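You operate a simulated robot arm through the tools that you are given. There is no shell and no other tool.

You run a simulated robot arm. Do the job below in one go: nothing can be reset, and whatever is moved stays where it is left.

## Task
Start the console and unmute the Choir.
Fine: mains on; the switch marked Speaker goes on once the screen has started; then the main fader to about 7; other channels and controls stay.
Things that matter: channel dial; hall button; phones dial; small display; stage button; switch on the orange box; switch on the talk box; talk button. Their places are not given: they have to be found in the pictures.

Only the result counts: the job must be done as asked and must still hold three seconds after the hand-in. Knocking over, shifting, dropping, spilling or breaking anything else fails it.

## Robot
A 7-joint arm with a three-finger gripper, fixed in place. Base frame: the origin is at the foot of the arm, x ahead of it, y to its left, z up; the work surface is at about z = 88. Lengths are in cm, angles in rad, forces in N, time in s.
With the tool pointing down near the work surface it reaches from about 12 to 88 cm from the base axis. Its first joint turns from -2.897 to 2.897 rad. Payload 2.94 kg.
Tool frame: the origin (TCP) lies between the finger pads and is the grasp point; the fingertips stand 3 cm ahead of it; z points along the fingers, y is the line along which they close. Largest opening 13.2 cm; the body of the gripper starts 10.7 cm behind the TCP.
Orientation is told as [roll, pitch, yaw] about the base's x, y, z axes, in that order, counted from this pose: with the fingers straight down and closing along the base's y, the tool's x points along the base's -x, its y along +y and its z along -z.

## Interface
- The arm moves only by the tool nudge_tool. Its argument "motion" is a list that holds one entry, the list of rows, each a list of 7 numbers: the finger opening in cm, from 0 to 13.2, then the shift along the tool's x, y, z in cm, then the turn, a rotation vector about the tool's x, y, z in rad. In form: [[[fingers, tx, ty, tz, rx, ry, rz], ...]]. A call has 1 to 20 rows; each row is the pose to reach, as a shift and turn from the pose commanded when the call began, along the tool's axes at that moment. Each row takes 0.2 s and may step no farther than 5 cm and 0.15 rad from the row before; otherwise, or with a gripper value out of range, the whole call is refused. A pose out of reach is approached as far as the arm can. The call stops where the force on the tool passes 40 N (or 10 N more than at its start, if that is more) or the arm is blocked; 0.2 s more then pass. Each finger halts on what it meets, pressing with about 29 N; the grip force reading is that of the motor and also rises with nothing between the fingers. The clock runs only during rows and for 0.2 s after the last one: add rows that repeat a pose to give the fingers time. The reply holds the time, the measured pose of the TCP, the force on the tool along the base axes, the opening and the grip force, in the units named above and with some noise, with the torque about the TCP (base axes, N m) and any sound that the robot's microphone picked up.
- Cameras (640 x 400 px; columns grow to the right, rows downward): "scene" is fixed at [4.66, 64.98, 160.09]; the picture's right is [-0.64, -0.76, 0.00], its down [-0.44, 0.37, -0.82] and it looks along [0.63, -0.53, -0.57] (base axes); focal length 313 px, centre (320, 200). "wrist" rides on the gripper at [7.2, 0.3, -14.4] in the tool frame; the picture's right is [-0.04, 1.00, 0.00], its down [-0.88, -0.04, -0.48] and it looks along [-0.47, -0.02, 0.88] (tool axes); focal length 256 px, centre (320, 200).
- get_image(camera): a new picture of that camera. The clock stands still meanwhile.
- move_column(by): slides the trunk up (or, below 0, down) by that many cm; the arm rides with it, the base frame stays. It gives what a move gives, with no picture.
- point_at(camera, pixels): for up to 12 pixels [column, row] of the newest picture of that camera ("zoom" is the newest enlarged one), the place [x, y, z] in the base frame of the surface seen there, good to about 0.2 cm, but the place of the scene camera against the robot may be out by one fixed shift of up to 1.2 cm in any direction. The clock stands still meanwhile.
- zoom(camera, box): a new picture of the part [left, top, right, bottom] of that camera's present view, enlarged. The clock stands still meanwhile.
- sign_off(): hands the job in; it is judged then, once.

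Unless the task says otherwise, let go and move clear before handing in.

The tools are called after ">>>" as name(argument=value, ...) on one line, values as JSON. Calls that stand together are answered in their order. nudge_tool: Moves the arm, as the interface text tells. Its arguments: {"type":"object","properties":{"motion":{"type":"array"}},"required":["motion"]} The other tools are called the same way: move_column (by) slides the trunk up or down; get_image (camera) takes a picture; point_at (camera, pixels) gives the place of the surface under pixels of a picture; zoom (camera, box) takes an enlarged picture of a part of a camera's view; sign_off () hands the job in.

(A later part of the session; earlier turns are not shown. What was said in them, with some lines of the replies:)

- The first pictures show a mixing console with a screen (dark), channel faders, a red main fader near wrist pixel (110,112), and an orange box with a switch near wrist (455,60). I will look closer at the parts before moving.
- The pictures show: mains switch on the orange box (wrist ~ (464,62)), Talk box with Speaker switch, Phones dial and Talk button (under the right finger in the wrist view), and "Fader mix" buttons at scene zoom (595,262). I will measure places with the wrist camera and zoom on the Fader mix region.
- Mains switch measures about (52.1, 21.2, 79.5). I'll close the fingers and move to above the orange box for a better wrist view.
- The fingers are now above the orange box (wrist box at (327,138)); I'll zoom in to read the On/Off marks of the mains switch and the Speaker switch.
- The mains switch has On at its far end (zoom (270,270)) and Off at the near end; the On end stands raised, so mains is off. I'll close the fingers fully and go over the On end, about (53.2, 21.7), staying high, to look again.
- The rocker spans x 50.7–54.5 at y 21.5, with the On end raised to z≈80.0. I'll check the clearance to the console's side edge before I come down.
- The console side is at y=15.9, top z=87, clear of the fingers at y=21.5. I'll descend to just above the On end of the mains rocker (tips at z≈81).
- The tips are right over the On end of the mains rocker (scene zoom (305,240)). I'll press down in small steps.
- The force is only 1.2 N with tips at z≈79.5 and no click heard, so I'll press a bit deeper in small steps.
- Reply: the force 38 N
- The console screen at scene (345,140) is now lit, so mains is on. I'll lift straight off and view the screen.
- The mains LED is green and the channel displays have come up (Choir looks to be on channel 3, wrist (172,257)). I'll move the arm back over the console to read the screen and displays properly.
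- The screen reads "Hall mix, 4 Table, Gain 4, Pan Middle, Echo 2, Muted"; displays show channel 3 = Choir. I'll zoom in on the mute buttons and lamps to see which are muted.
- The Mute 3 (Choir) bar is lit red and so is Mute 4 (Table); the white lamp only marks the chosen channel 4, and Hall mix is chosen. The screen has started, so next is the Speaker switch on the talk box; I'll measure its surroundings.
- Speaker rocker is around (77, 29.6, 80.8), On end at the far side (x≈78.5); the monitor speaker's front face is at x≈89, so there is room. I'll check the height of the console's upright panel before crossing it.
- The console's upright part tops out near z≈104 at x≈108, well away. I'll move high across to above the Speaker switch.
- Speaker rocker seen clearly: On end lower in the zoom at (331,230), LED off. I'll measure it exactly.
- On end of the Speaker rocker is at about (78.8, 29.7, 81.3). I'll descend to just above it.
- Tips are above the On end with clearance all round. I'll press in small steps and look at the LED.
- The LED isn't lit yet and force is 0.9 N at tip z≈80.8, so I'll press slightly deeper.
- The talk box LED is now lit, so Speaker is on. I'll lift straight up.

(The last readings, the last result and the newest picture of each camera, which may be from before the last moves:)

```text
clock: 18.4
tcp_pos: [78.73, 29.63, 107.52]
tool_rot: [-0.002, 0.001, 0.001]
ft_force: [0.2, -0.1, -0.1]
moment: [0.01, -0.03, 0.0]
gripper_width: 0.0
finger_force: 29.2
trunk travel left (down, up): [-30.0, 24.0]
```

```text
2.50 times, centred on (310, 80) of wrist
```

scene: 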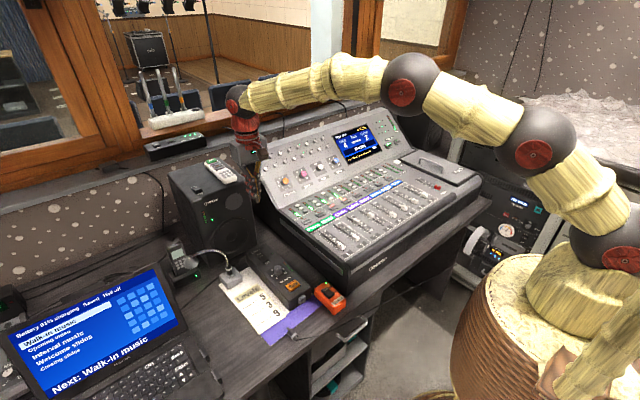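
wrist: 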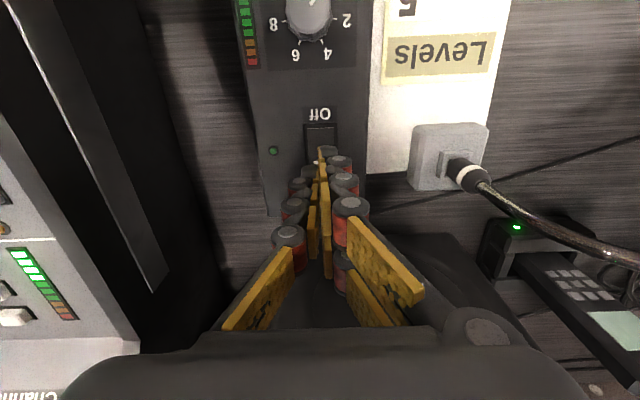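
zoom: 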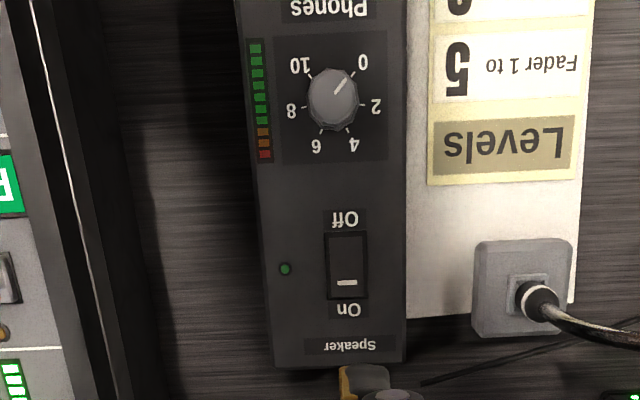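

The LED at zoom (285,268) is dark again, so the rocker did not latch and sprang back. I'll check it in the scene view.

>>> zoom(camera="scene", box=[240, 230, 300, 280])

>>> get_image(camera="scene")

>>> zoom(camera="wrist", box=[270, 80, 370, 160])

>>> point_at(camera="zoom", pixels=[[339, 170], [339, 145], [339, 195], [339, 120], [339, 95], [339, 215]])

```text
8.00 times, centred on (270, 255) of scene
```

zoom: 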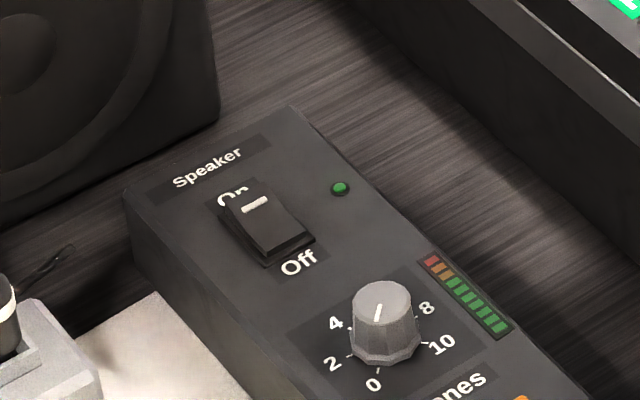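

```text
taken
```

scene: 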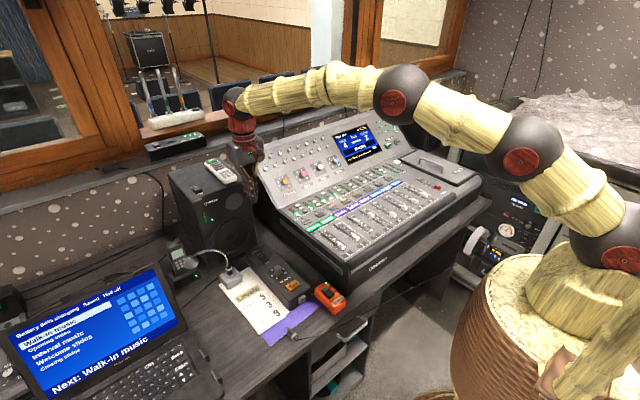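

```text
5.00 times, centred on (320, 120) of wrist
```

zoom: 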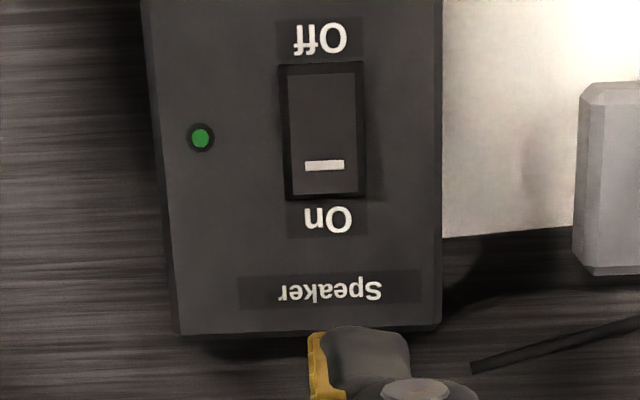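

```text
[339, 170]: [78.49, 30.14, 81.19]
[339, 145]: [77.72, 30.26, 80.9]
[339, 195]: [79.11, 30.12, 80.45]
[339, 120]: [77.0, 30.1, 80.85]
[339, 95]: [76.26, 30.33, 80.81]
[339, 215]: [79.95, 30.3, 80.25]
```

The rocker is back at Off, so the press was too shallow. I'll go down again and press it deeper, with a short hold, within the force limit.

>>> nudge_tool(motion=[[[0, 0, 0.1, 4.5, 0, 0, 0], [0, 0, 0.1, 9, 0, 0, 0], [0, 0, 0.1, 13.5, 0, 0, 0], [0, 0, 0.1, 18, 0, 0, 0], [0, 0, 0.1, 21.5, 0, 0, 0], [0, 0, 0.1, 22.5, 0, 0, 0], [0, 0, 0.1, 23.2, 0, 0, 0], [0, 0, 0.1, 23.6, 0, 0, 0], [0, 0, 0.1, 23.9, 0, 0, 0], [0, 0, 0.1, 24.1, 0, 0, 0], [0, 0, 0.1, 24.25, 0, 0, 0], [0, 0, 0.1, 24.4, 0, 0, 0]]])

>>> zoom(camera="wrist", box=[230, 100, 370, 220])

>>> zoom(camera="scene", box=[240, 230, 300, 280])

```text
clock: 21.0
tcp_pos: [78.79, 29.67, 83.63]
tool_rot: [0.001, -0.006, -0.001]
ft_force: [-8.4, -4.1, 29.5]
moment: [-0.02, 0.61, 0.0]
gripper_width: 0.59
finger_force: 28.6
trunk travel left (down, up): [-30.0, 24.0]
```

```text
3.33 times, centred on (300, 160) of wrist
```

zoom: 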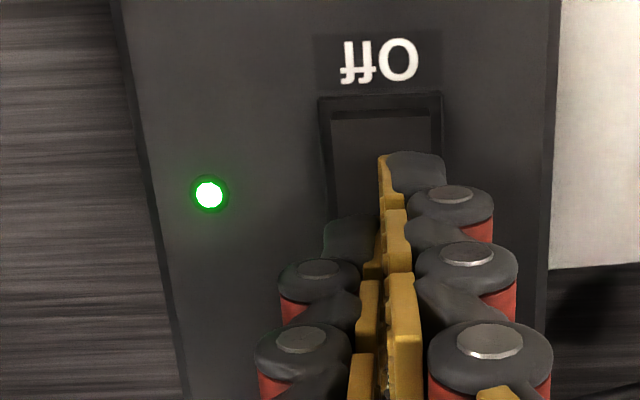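

```text
8.00 times, centred on (270, 255) of scene
```

zoom: 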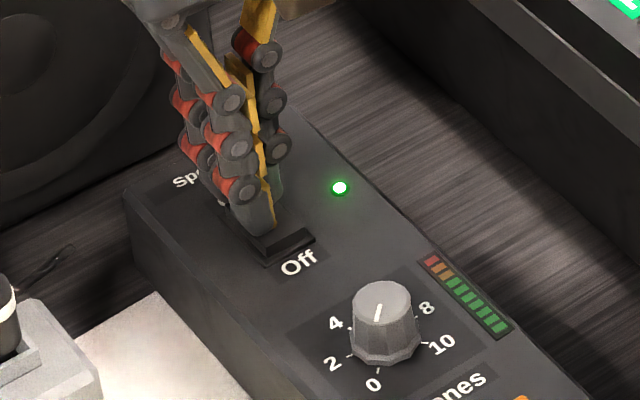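

The LED is lit with 29.5 N pressed. I'll lift by 3 cm and check whether it holds.

>>> nudge_tool(motion=[[[0, 0, 0, -0.8, 0, 0, 0], [0, 0, 0, -2, 0, 0, 0], [0, 0, 0, -4, 0, 0, 0], [0, 0, 0, -4, 0, 0, 0]]])

>>> zoom(camera="scene", box=[240, 230, 300, 280])

>>> zoom(camera="wrist", box=[230, 60, 370, 200])

```text
clock: 22.0
tcp_pos: [78.73, 29.62, 87.05]
tool_rot: [0.0, 0.003, 0.002]
ft_force: [0.1, 0.5, 0.1]
moment: [0.0, 0.02, 0.0]
gripper_width: 0.0
finger_force: 28.6
trunk travel left (down, up): [-30.0, 24.0]
```

```text
8.00 times, centred on (270, 255) of scene
```

zoom: 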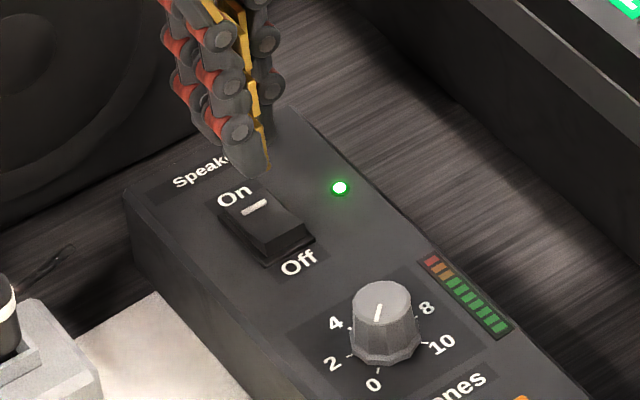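

```text
2.86 times, centred on (300, 130) of wrist
```

zoom: 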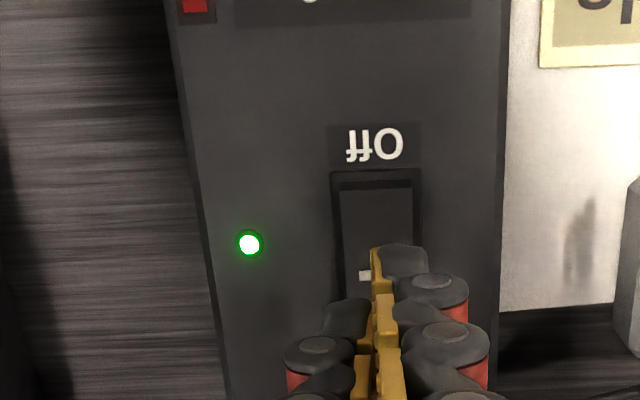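

It has latched now: the LED stays lit and the On end is down. I'll rise and move over to Mute 3 at roughly (76, -0.4).

>>> nudge_tool(motion=[[[0, 0, 0, -4.5, 0, 0, 0], [0, 0, 0, -9, 0, 0, 0], [0, 0, 0, -13.5, 0, 0, 0], [0, 0, 0, -18, 0, 0, 0], [0, 0, 0, -22, 0, 0, 0], [0, 0.4, -4, -22, 0, 0, 0], [0, 0.8, -8, -22, 0, 0, 0], [0, 1.2, -12, -22, 0, 0, 0], [0, 1.6, -16, -22, 0, 0, 0], [0, 2, -20, -22, 0, 0, 0], [0, 2.4, -24, -22, 0, 0, 0], [0, 2.8, -28, -22, 0, 0, 0], [0, 2.8, -30, -22, 0, 0, 0], [0, 2.8, -30, -22, 0, 0, 0]]])

>>> get_image(camera="wrist")

>>> get_image(camera="scene")

```text
clock: 25.0
tcp_pos: [75.82, -0.29, 109.1]
tool_rot: [0.001, 0.0, 0.001]
ft_force: [0.3, 0.3, -0.2]
moment: [0.03, -0.02, -0.01]
gripper_width: 0.0
finger_force: 28.6
trunk travel left (down, up): [-30.0, 24.0]
```

```text
taken
```

wrist: 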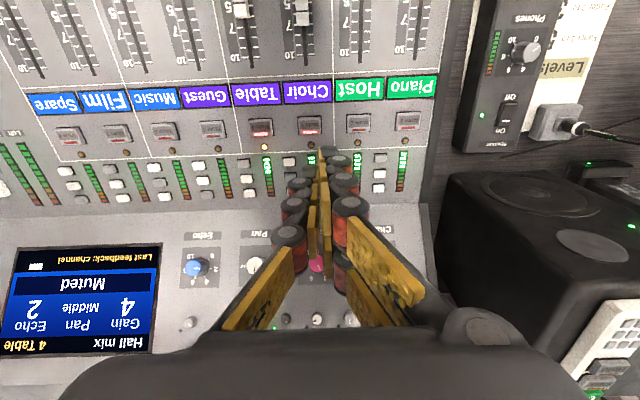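

```text
taken
```

scene: 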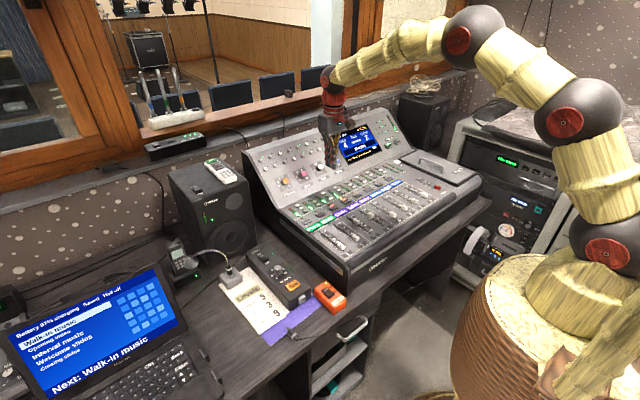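

>>> zoom(camera="wrist", box=[240, 70, 360, 170])

>>> point_at(camera="wrist", pixels=[[309, 125], [300, 125], [318, 125], [309, 118], [309, 133], [261, 127], [359, 123], [309, 92], [309, 148], [290, 150]])

```text
4.00 times, centred on (300, 120) of wrist
```

zoom: 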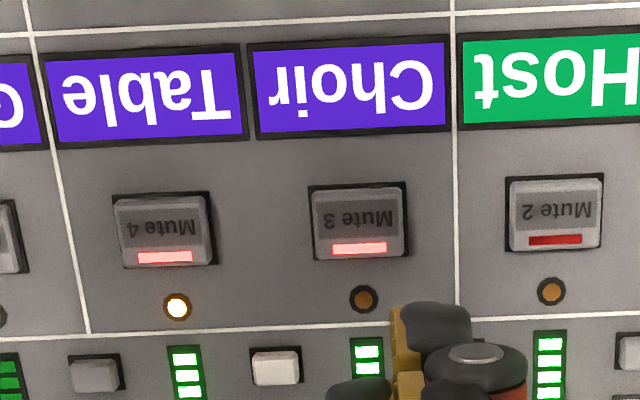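

```text
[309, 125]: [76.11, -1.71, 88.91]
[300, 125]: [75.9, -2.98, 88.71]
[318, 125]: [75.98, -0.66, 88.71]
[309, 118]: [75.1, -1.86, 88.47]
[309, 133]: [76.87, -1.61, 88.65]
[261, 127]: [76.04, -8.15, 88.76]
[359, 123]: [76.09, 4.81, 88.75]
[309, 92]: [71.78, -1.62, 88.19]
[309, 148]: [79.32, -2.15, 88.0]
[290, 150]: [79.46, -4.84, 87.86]
```

Mute 3's cap is centred at about (76.1, -1.7, 88.8), between Mute 2 (y 4.8) and Mute 4 (y -8.2). I'll descend to just above it.

>>> nudge_tool(motion=[[[0, -0.28, -1.4, 4, 0, 0, 0], [0, -0.28, -1.4, 8, 0, 0, 0], [0, -0.28, -1.4, 12, 0, 0, 0], [0, -0.28, -1.4, 15.8, 0, 0, 0], [0, -0.28, -1.4, 15.8, 0, 0, 0]]])

>>> get_image(camera="wrist")

>>> zoom(camera="scene", box=[310, 170, 380, 230])

```text
clock: 26.2
tcp_pos: [76.22, -1.64, 93.38]
tool_rot: [-0.001, 0.0, 0.0]
ft_force: [-0.2, 0.6, 0.6]
moment: [-0.03, -0.02, 0.01]
gripper_width: 0.01
finger_force: 28.5
trunk travel left (down, up): [-30.0, 24.0]
```

```text
taken
```

wrist: 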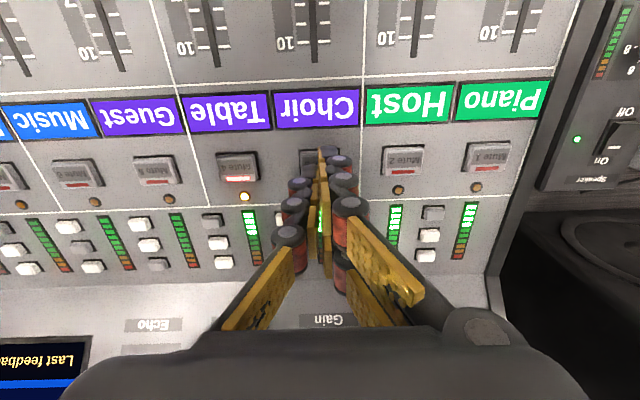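

```text
6.67 times, centred on (345, 200) of scene
```

zoom: 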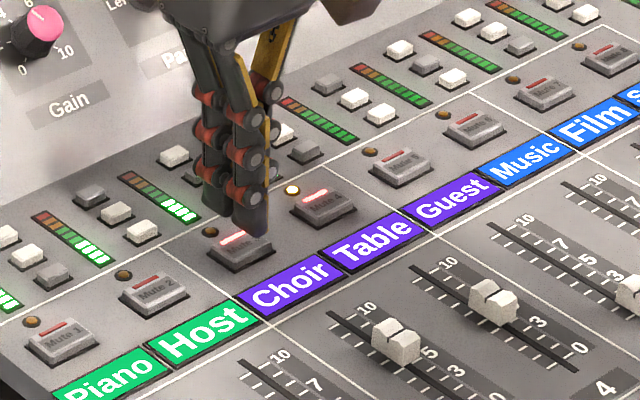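

Tips are centred over Mute 3 (scene zoom (240,235)). I'll press down in small steps, then look at its red bar.

>>> nudge_tool(motion=[[[0, 0, 0, 0.8, 0, 0, 0], [0, 0, 0, 1.3, 0, 0, 0], [0, 0, 0, 1.55, 0, 0, 0], [0, 0, 0, 1.7, 0, 0, 0], [0, 0, 0, 1.85, 0, 0, 0]]])

>>> zoom(camera="scene", box=[310, 170, 380, 230])

```text
clock: 27.4
tcp_pos: [76.21, -1.65, 91.37]
tool_rot: [-0.001, 0.0, 0.001]
ft_force: [0.8, 0.2, 0.2]
moment: [-0.02, -0.02, -0.02]
gripper_width: 0.02
finger_force: 28.3
trunk travel left (down, up): [-30.0, 24.0]
```

```text
6.67 times, centred on (345, 200) of scene
```

zoom: 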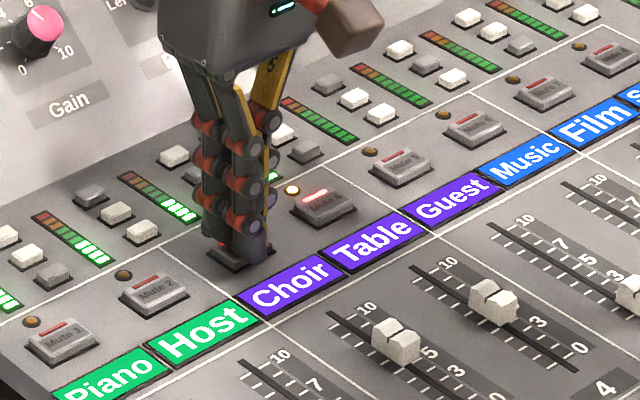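

Force is still near zero at tip z≈88.4, and the bar at zoom (222,243) seems still red. I'll press a little deeper.

>>> nudge_tool(motion=[[[0, 0, 0, 0.1, 0, 0, 0], [0, 0, 0, 0.2, 0, 0, 0]]])

>>> zoom(camera="scene", box=[320, 185, 360, 220])

>>> zoom(camera="wrist", box=[230, 100, 390, 240])

```text
clock: 28.0
tcp_pos: [76.08, -1.6, 91.26]
tool_rot: [0.0, 0.0, 0.0]
ft_force: [0.4, 0.4, 1.1]
moment: [0.03, 0.0, 0.02]
gripper_width: 0.61
finger_force: 28.4
trunk travel left (down, up): [-30.0, 24.0]
```

```text
11.43 times, centred on (340, 202) of scene
```

zoom: 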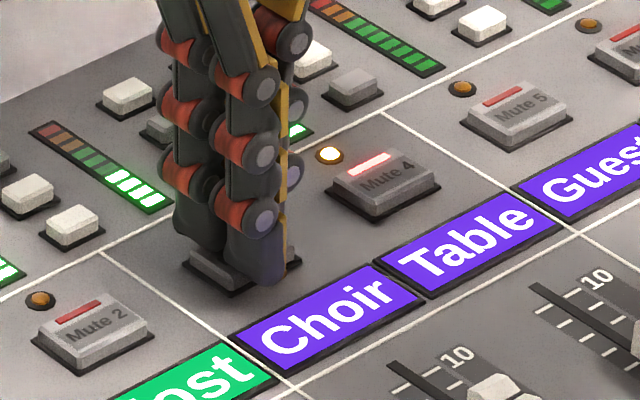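

```text
2.86 times, centred on (310, 170) of wrist
```

zoom: 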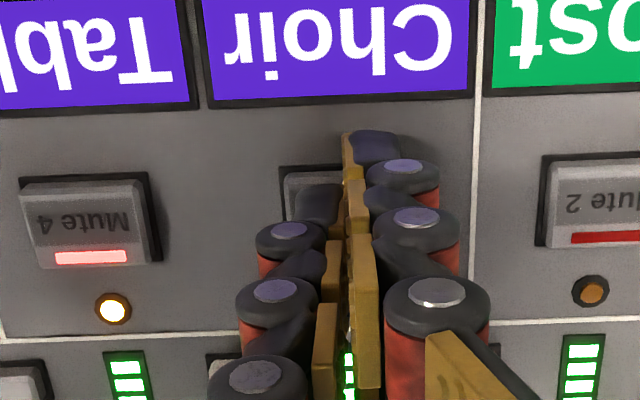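

Contact just began (1.1 N, fingers nudged). I'll press a bit more to work the key.

>>> nudge_tool(motion=[[[0, 0, 0, 0.1, 0, 0, 0], [0, 0, 0, 0.2, 0, 0, 0], [0, 0, 0, 0.3, 0, 0, 0]]])

>>> zoom(camera="scene", box=[320, 185, 360, 220])

```text
clock: 28.8
tcp_pos: [76.21, -1.73, 91.01]
tool_rot: [0.0, 0.001, 0.001]
ft_force: [-0.5, 0.7, 4.3]
moment: [0.01, -0.01, 0.03]
gripper_width: 0.63
finger_force: 28.4
trunk travel left (down, up): [-30.0, 24.0]
heard: click
```

```text
11.43 times, centred on (340, 202) of scene
```

zoom: 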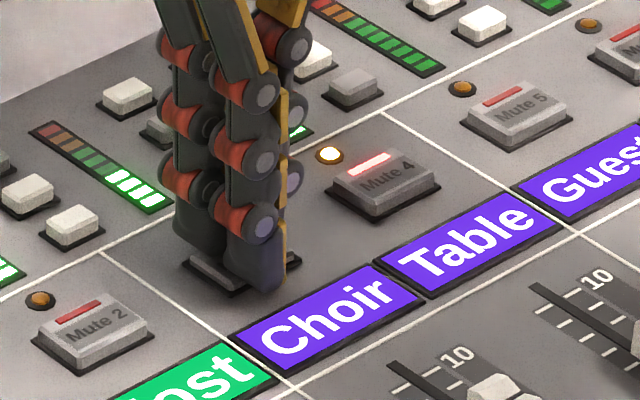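

A click was heard at 4.3 N. I'll lift straight up and check the Mute 3 bar.

>>> nudge_tool(motion=[[[0, 0, 0, -0.8, 0, 0, 0], [0, 0, 0, -4, 0, 0, 0], [0, 0, 0, -8.5, 0, 0, 0], [0, 0, 0, -13, 0, 0, 0], [0, 0, 0, -17, 0, 0, 0], [0, 0, 0, -17, 0, 0, 0]]])

>>> zoom(camera="wrist", box=[220, 70, 380, 170])

>>> get_image(camera="wrist")

>>> zoom(camera="scene", box=[300, 170, 400, 230])

```text
clock: 30.2
tcp_pos: [76.2, -1.62, 107.81]
tool_rot: [0.0, 0.002, 0.0]
ft_force: [0.0, 0.4, 0.5]
moment: [0.01, -0.03, 0.02]
gripper_width: 0.0
finger_force: 28.4
trunk travel left (down, up): [-30.0, 24.0]
```

```text
4.00 times, centred on (300, 120) of wrist
```

zoom: 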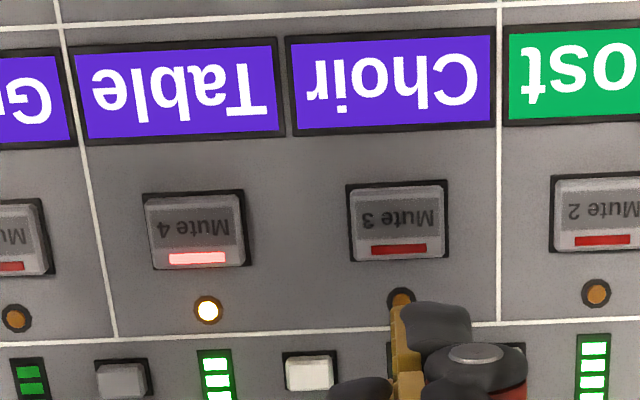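

```text
taken
```

wrist: 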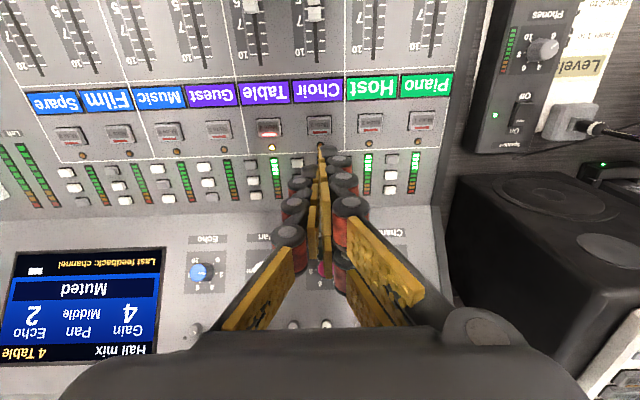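

```text
6.40 times, centred on (350, 200) of scene
```

zoom: 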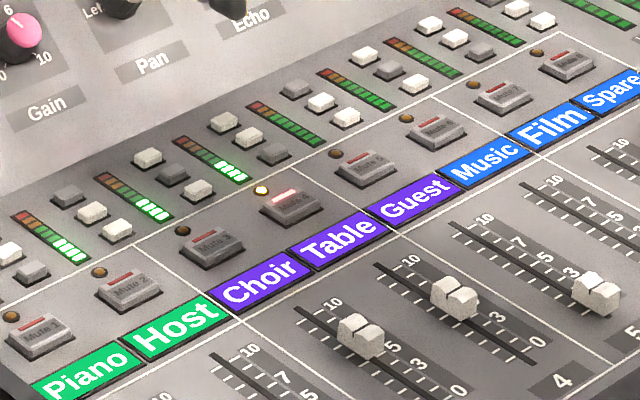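

Mute 3's bar is now dark while Mute 4 stays lit, so the Choir is unmuted and others unchanged. Next I'll move to above the red Main fader near (57.5, -43.8).

>>> nudge_tool(motion=[[[0, 1.6, -4.2, -0.4, 0, 0, 0], [0, 3.2, -8.4, -0.8, 0, 0, 0], [0, 4.8, -12.6, -1.2, 0, 0, 0], [0, 6.4, -16.8, -1.2, 0, 0, 0], [0, 8, -21, -1.2, 0, 0, 0], [0, 9.6, -25.2, -1.2, 0, 0, 0], [0, 11.2, -29.4, -1.2, 0, 0, 0], [0, 12.8, -33.6, -1.2, 0, 0, 0], [0, 14.4, -37.8, -1.2, 0, 0, 0], [0, 16, -42, -1.2, 0, 0, 0], [0, 16, -42, -1.2, 0, 0, 0]]])

>>> get_image(camera="wrist")

>>> zoom(camera="wrist", box=[260, 50, 380, 150])

>>> zoom(camera="scene", box=[390, 150, 480, 210])

```text
clock: 32.6
tcp_pos: [60.23, -43.69, 109.12]
tool_rot: [0.001, -0.001, -0.001]
ft_force: [-0.1, -0.5, 0.5]
moment: [-0.01, -0.03, -0.01]
gripper_width: 0.0
finger_force: 28.9
trunk travel left (down, up): [-30.0, 24.0]
```

```text
taken
```

wrist: 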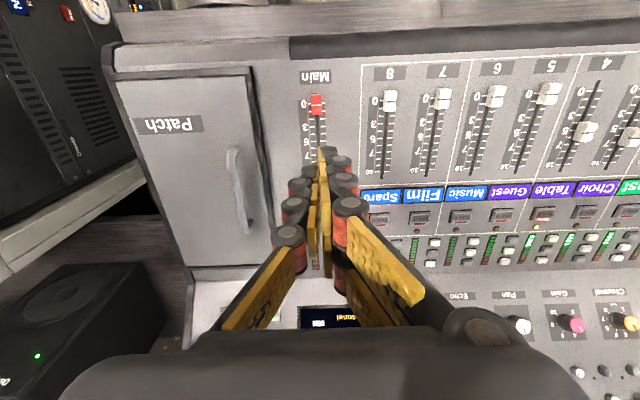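

```text
4.00 times, centred on (320, 100) of wrist
```

zoom: 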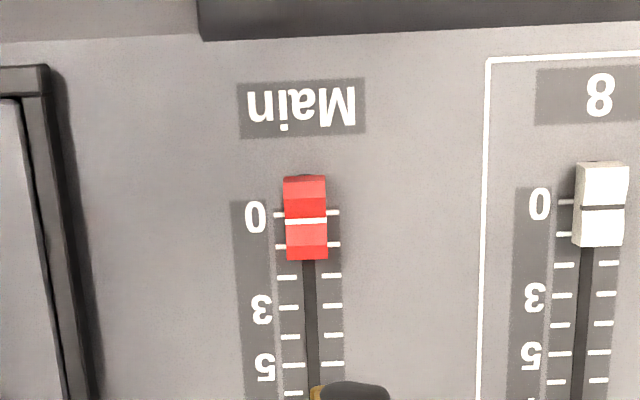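

```text
6.67 times, centred on (435, 180) of scene
```

zoom: 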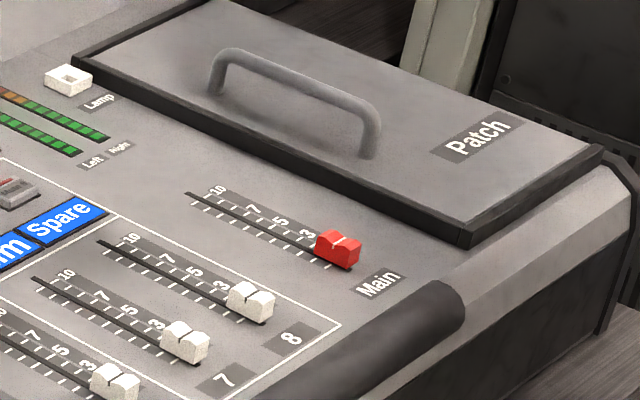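

The red cap sits at 0 (zoom (305,218)). I'll measure the scale marks and cap edges on a fresh wrist zoom.

>>> zoom(camera="wrist", box=[260, 50, 380, 150])

>>> point_at(camera="zoom", pixels=[[335, 212], [335, 244], [334, 276], [334, 305], [333, 335], [333, 364], [305, 219], [305, 185], [305, 250], [288, 235], [323, 235], [310, 300]])

```text
4.00 times, centred on (320, 100) of wrist
```

zoom: 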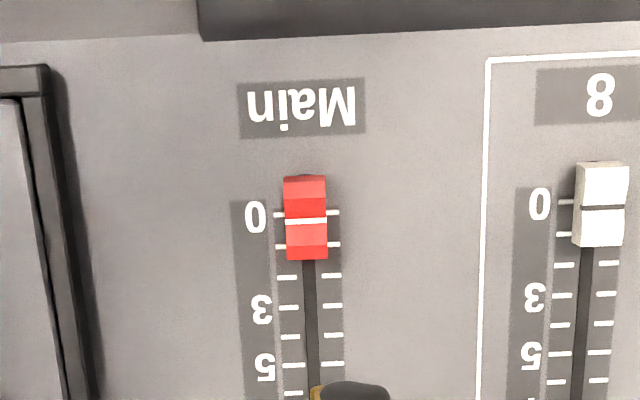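

```text
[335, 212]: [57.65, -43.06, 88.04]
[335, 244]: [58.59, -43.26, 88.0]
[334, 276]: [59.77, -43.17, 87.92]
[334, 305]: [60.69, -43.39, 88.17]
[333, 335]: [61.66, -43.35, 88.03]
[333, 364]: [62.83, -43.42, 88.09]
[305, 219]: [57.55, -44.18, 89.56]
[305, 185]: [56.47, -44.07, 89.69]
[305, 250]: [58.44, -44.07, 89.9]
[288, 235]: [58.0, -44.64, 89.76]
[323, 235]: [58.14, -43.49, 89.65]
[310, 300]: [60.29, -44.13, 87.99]
```

Marks: 0 at x≈57.6 with ~1.03 cm per step, so 7 is at x≈64.8; the cap centre is (57.55, -44.1), 1.4 cm wide. I'll open the fingers to 4 cm and come down straddling the cap.

>>> nudge_tool(motion=[[[2, 1.35, -0.2, 3.5, 0, 0, 0], [4, 2.68, -0.41, 7, 0, 0, 0], [4, 2.68, -0.41, 10.5, 0, 0, 0], [4, 2.68, -0.41, 14, 0, 0, 0], [4, 2.68, -0.41, 14, 0, 0, 0]]])

>>> get_image(camera="wrist")

>>> zoom(camera="scene", box=[390, 140, 480, 210])

```text
clock: 33.8
tcp_pos: [57.53, -44.13, 95.16]
tool_rot: [0.0, 0.0, 0.0]
ft_force: [-0.1, -1.3, 0.9]
moment: [-0.02, 0.01, 0.0]
gripper_width: 4.01
finger_force: 0.1
trunk travel left (down, up): [-30.0, 24.0]
```

```text
taken
```

wrist: 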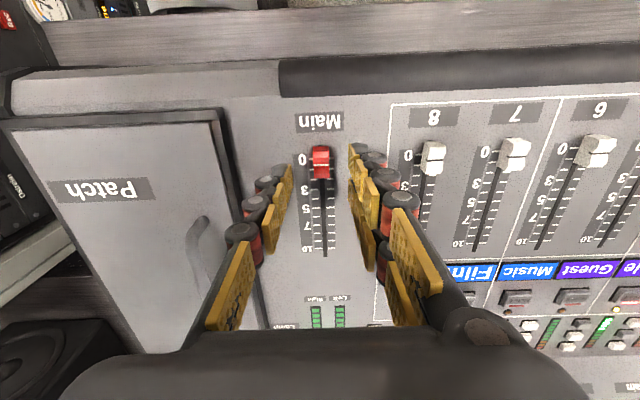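

```text
5.71 times, centred on (435, 175) of scene
```

zoom: 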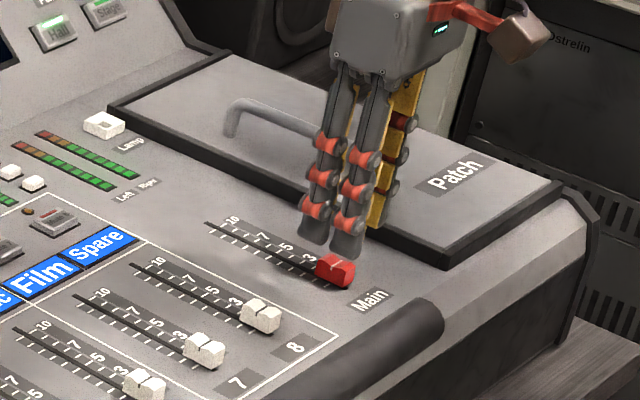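

Both fingers straddle the cap evenly (wrist (283,175), (358,165), cap (321,160)). I'll measure the marks 7 and 10 now that the full scale is visible.

>>> zoom(camera="wrist", box=[270, 130, 370, 260])

```text
3.08 times, centred on (320, 195) of wrist
```

zoom: 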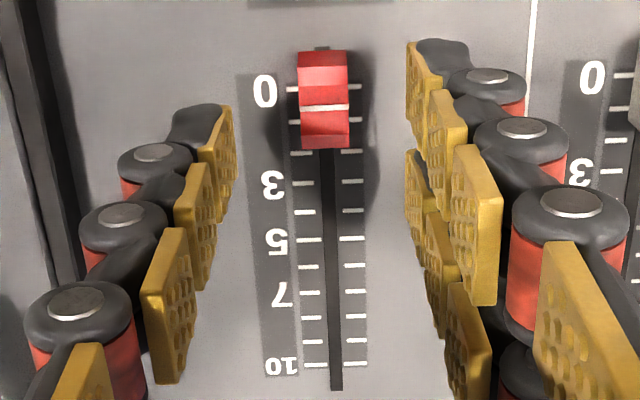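

>>> point_at(camera="zoom", pixels=[[355, 86], [353, 181], [353, 211], [352, 238], [353, 265], [355, 290], [355, 316], [355, 340], [356, 363], [307, 293], [324, 108], [315, 366]])

```text
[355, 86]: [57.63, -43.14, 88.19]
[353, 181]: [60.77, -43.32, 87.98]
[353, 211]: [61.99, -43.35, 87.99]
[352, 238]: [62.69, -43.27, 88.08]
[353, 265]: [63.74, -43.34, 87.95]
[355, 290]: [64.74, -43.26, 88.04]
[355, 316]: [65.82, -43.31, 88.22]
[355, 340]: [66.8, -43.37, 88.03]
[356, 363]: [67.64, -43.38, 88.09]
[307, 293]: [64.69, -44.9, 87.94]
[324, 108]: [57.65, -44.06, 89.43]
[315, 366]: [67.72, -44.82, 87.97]
```

0 is at x=57.63 and 10 at 67.68, so 7 is at 64.67; the cap must move +7.04 cm. I'll lower 3.6 cm around the cap without closing yet.

>>> nudge_tool(motion=[[[4, 0, 0.05, 1.5, 0, 0, 0], [4, 0, 0.05, 2.6, 0, 0, 0], [4, 0, 0.05, 3.2, 0, 0, 0], [4, 0, 0.05, 3.6, 0, 0, 0], [4, 0, 0.05, 3.6, 0, 0, 0]]])

>>> get_image(camera="wrist")

>>> zoom(camera="scene", box=[400, 150, 470, 205])

```text
clock: 35.0
tcp_pos: [57.51, -43.95, 91.48]
tool_rot: [-0.001, -0.001, 0.0]
ft_force: [1.1, 0.3, -0.4]
moment: [0.02, -0.02, -0.02]
gripper_width: 4.01
finger_force: 0.2
trunk travel left (down, up): [-30.0, 24.0]
```

```text
taken
```

wrist: 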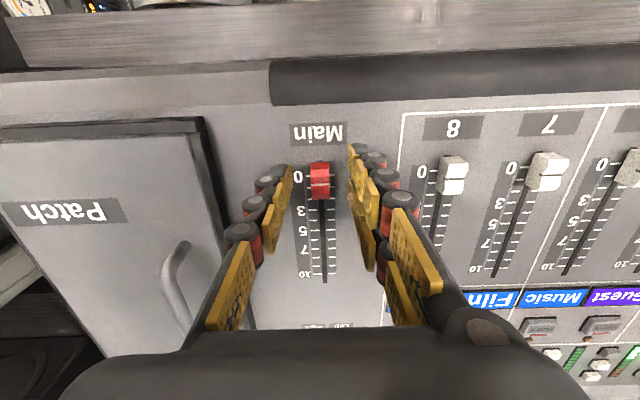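

```text
7.27 times, centred on (435, 178) of scene
```

zoom: 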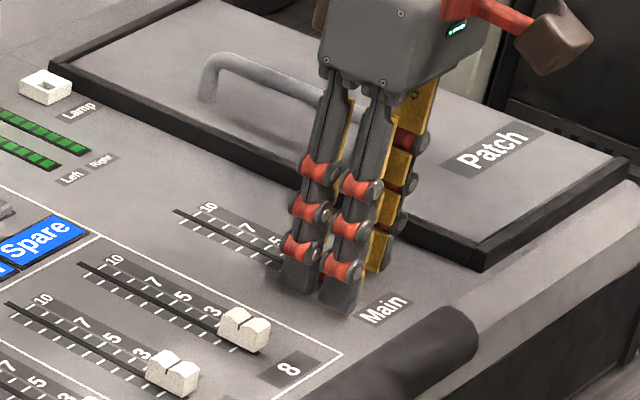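

Fingertips stand around the cap just over the panel without contact force. I'll close on the cap and hold.

>>> nudge_tool(motion=[[[3, 0, 0, 0, 0, 0, 0], [2, 0, 0, 0, 0, 0, 0], [1.2, 0, 0, 0, 0, 0, 0], [1, 0, 0, 0, 0, 0, 0], [1, 0, 0, 0, 0, 0, 0]]])

>>> zoom(camera="wrist", box=[260, 120, 380, 290])

```text
clock: 36.2
tcp_pos: [57.36, -43.99, 91.53]
tool_rot: [0.0, 0.002, 0.001]
ft_force: [-0.4, 1.2, 0.0]
moment: [0.01, -0.07, 0.06]
gripper_width: 1.24
finger_force: 36.1
trunk travel left (down, up): [-30.0, 24.0]
```

```text
2.35 times, centred on (320, 205) of wrist
```

zoom: 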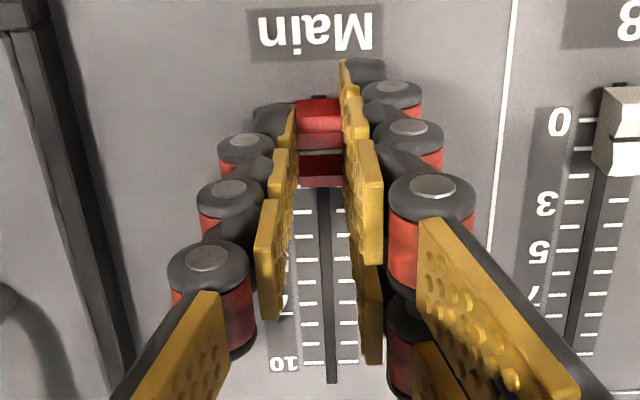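

The cap is gripped (1.24 cm wide, low side force). I'll slide it 7.04 cm towards +x, slowly.

>>> nudge_tool(motion=[[[1, -0.7, 0, 0, 0, 0, 0], [1, -1.5, 0, 0, 0, 0, 0], [1, -2.3, -0.02, 0, 0, 0, 0], [1, -3.1, -0.03, 0, 0, 0, 0], [1, -3.9, -0.04, 0, 0, 0, 0], [1, -4.7, -0.05, 0, 0, 0, 0], [1, -5.5, -0.06, 0, 0, 0, 0], [1, -6.2, -0.07, 0, 0, 0, 0], [1, -6.7, -0.07, 0, 0, 0, 0], [1, -7.05, -0.08, 0, 0, 0, 0], [1, -7.05, -0.08, 0, 0, 0, 0]]])

>>> zoom(camera="wrist", box=[260, 80, 380, 250])

>>> zoom(camera="scene", box=[390, 140, 480, 210])

```text
clock: 38.6
tcp_pos: [64.44, -44.08, 91.62]
tool_rot: [-0.002, 0.003, 0.0]
ft_force: [-0.2, 7.3, -0.7]
moment: [0.28, 0.07, 0.05]
gripper_width: 1.26
finger_force: 38.5
trunk travel left (down, up): [-30.0, 24.0]
```

```text
2.35 times, centred on (320, 165) of wrist
```

zoom: 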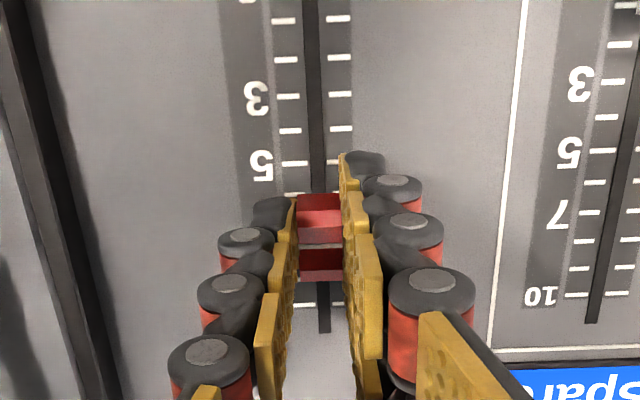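

```text
5.71 times, centred on (435, 175) of scene
```

zoom: 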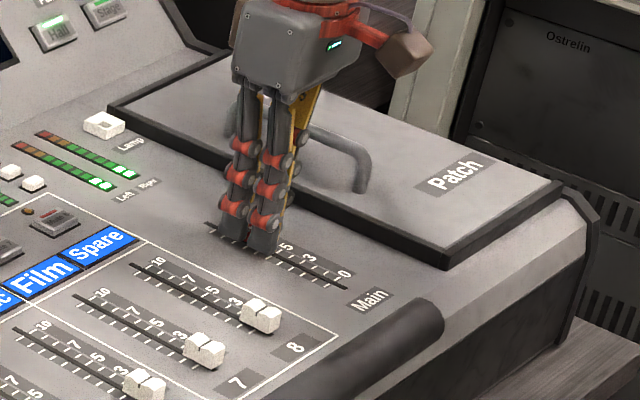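

The cap has moved along; a +7 N side force says my small sideways shift wasn't needed, so I'll ease that back, then measure the cap line.

>>> nudge_tool(motion=[[[1, 0, 0.08, 0, 0, 0, 0], [1, 0, 0.08, 0, 0, 0, 0]]])

>>> zoom(camera="wrist", box=[260, 80, 380, 250])

>>> point_at(camera="zoom", pixels=[[320, 236], [320, 205], [320, 244], [320, 228], [320, 275], [295, 163], [290, 96], [340, 18]])

```text
clock: 39.2
tcp_pos: [64.53, -44.0, 91.49]
tool_rot: [0.001, 0.003, 0.0]
ft_force: [0.5, 5.9, -2.4]
moment: [0.14, 0.11, 0.09]
gripper_width: 1.24
finger_force: 39.3
trunk travel left (down, up): [-30.0, 24.0]
```

```text
2.35 times, centred on (320, 165) of wrist
```

zoom: 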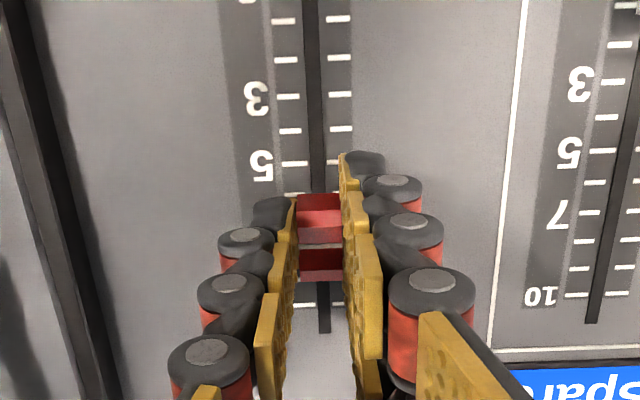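

```text
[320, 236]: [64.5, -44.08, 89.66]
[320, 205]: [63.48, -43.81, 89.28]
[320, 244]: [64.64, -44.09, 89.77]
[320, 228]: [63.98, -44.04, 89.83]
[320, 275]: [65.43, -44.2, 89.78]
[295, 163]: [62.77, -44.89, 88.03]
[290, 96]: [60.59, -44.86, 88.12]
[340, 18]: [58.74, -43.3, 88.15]
```

The cap's white line measures x≈64.6, against 64.67 for mark 7. I'll open the fingers and rise straight up.

>>> nudge_tool(motion=[[[1.6, 0, 0, 0, 0, 0, 0], [2.5, 0, 0, 0, 0, 0, 0], [4, 0, 0, 0, 0, 0, 0], [4, 0, 0, 0, 0, 0, 0], [4, 0, 0, -2, 0, 0, 0], [4, 0, 0, -5, 0, 0, 0], [4, 0, 0, -9, 0, 0, 0], [4, 0, 0, -13, 0, 0, 0], [4, 0, 0, -17, 0, 0, 0]]])

>>> get_image(camera="wrist")

>>> zoom(camera="wrist", box=[270, 40, 370, 170])

>>> zoom(camera="scene", box=[390, 140, 480, 210])

```text
clock: 41.2
tcp_pos: [64.47, -44.14, 108.47]
tool_rot: [-0.002, 0.001, 0.0]
ft_force: [-0.7, 0.3, 0.2]
moment: [-0.03, -0.05, 0.02]
gripper_width: 4.01
finger_force: 0.0
trunk travel left (down, up): [-30.0, 24.0]
```

```text
taken
```

wrist: 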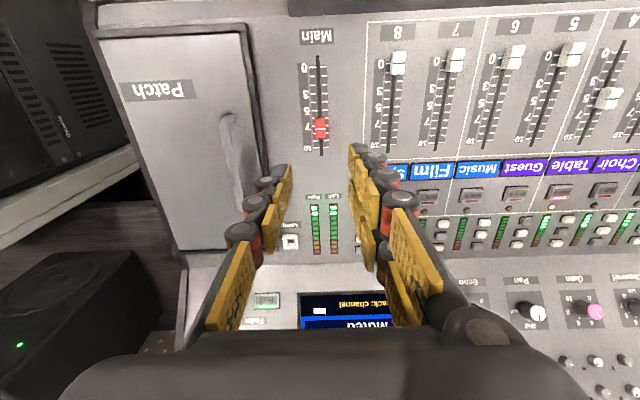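

```text
3.08 times, centred on (320, 105) of wrist
```

zoom: 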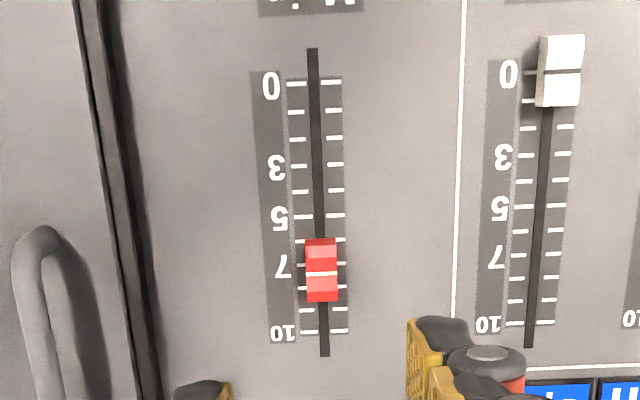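

```text
5.71 times, centred on (435, 175) of scene
```

zoom: 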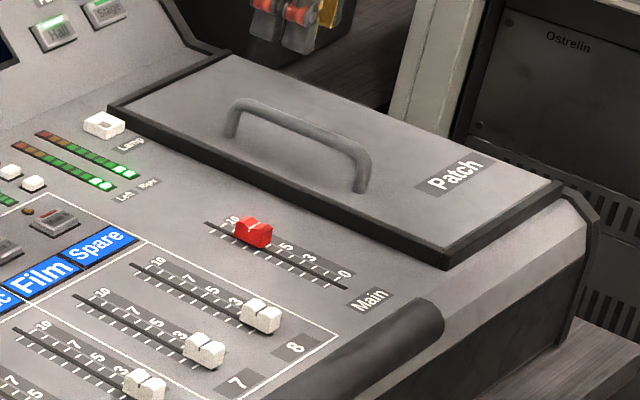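

The cap line looks at zoom row 274 against mark 7 at row 264, but the cap is higher than the panel so I'll measure both, and zoom on the whole console to check all controls.

>>> zoom(camera="wrist", box=[270, 40, 370, 170])

>>> point_at(camera="zoom", pixels=[[321, 274], [321, 271], [321, 277], [321, 245], [321, 297], [341, 264], [341, 240], [341, 288], [341, 331], [335, 83]])

>>> zoom(camera="scene", box=[300, 170, 420, 250])

>>> zoom(camera="scene", box=[240, 100, 420, 200])

>>> zoom(camera="scene", box=[240, 230, 360, 320])

```text
3.08 times, centred on (320, 105) of wrist
```

zoom: 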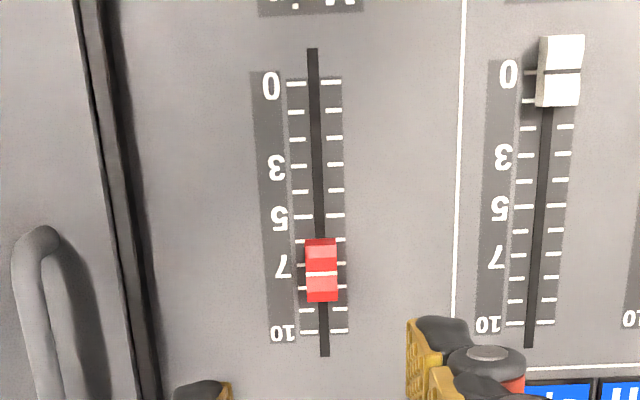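

```text
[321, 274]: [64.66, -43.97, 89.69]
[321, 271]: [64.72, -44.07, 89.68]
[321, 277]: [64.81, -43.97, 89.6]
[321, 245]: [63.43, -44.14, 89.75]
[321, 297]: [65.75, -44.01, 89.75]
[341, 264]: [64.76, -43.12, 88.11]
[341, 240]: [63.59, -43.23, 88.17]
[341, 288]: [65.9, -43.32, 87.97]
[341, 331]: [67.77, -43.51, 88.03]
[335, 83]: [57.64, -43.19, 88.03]
```

```text
5.00 times, centred on (360, 210) of scene
```

zoom: 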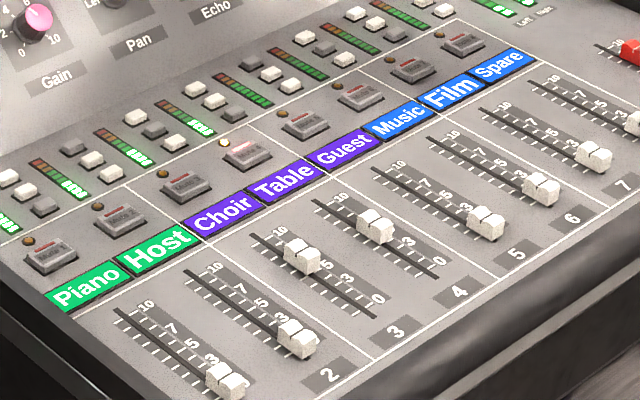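

```text
3.56 times, centred on (330, 150) of scene
```

zoom: 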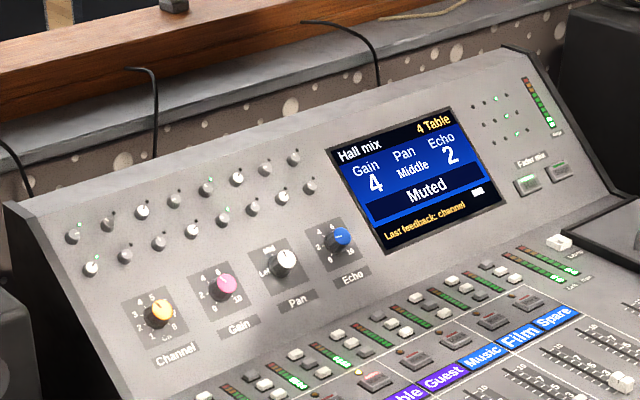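

```text
4.44 times, centred on (300, 275) of scene
```

zoom: 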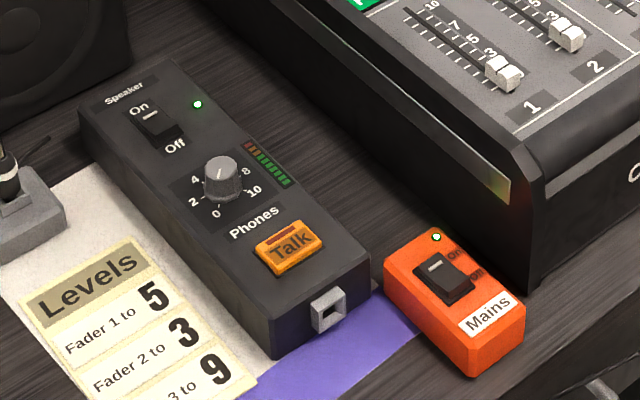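

Everything reads as asked: mains and Speaker LEDs lit, Mute 3 (Choir) dark with Mute 4 still lit, Main cap at x≈64.7 against mark 7 at 64.76, screen still "Hall mix, 4 Table". The gripper is open and clear at z≈108, so I'm handing in.

>>> sign_off()

```text
The job is handed in.
```

The console is running and the Choir is unmuted, and I've handed the job in. The last pictures before that showed:

- **Mains:** the switch on the orange box is on and its lamp is lit.
- **Speaker:** the switch on the talk box is on and its lamp is lit. I pressed it only after the screen had started. The first press was too shallow and it sprang back to off, so I pressed it again and it latched.
- **Choir:** it is on channel 3, and its mute light is now off.
- **Main fader:** it measures 7 on its scale to within about 0.1 cm, the limit of what I could measure.

I did not touch anything else. Table, on channel 4, is still muted as it was when the screen came up. The screen still shows the Hall mix on channel 4. The arm has let go and is clear above the console.
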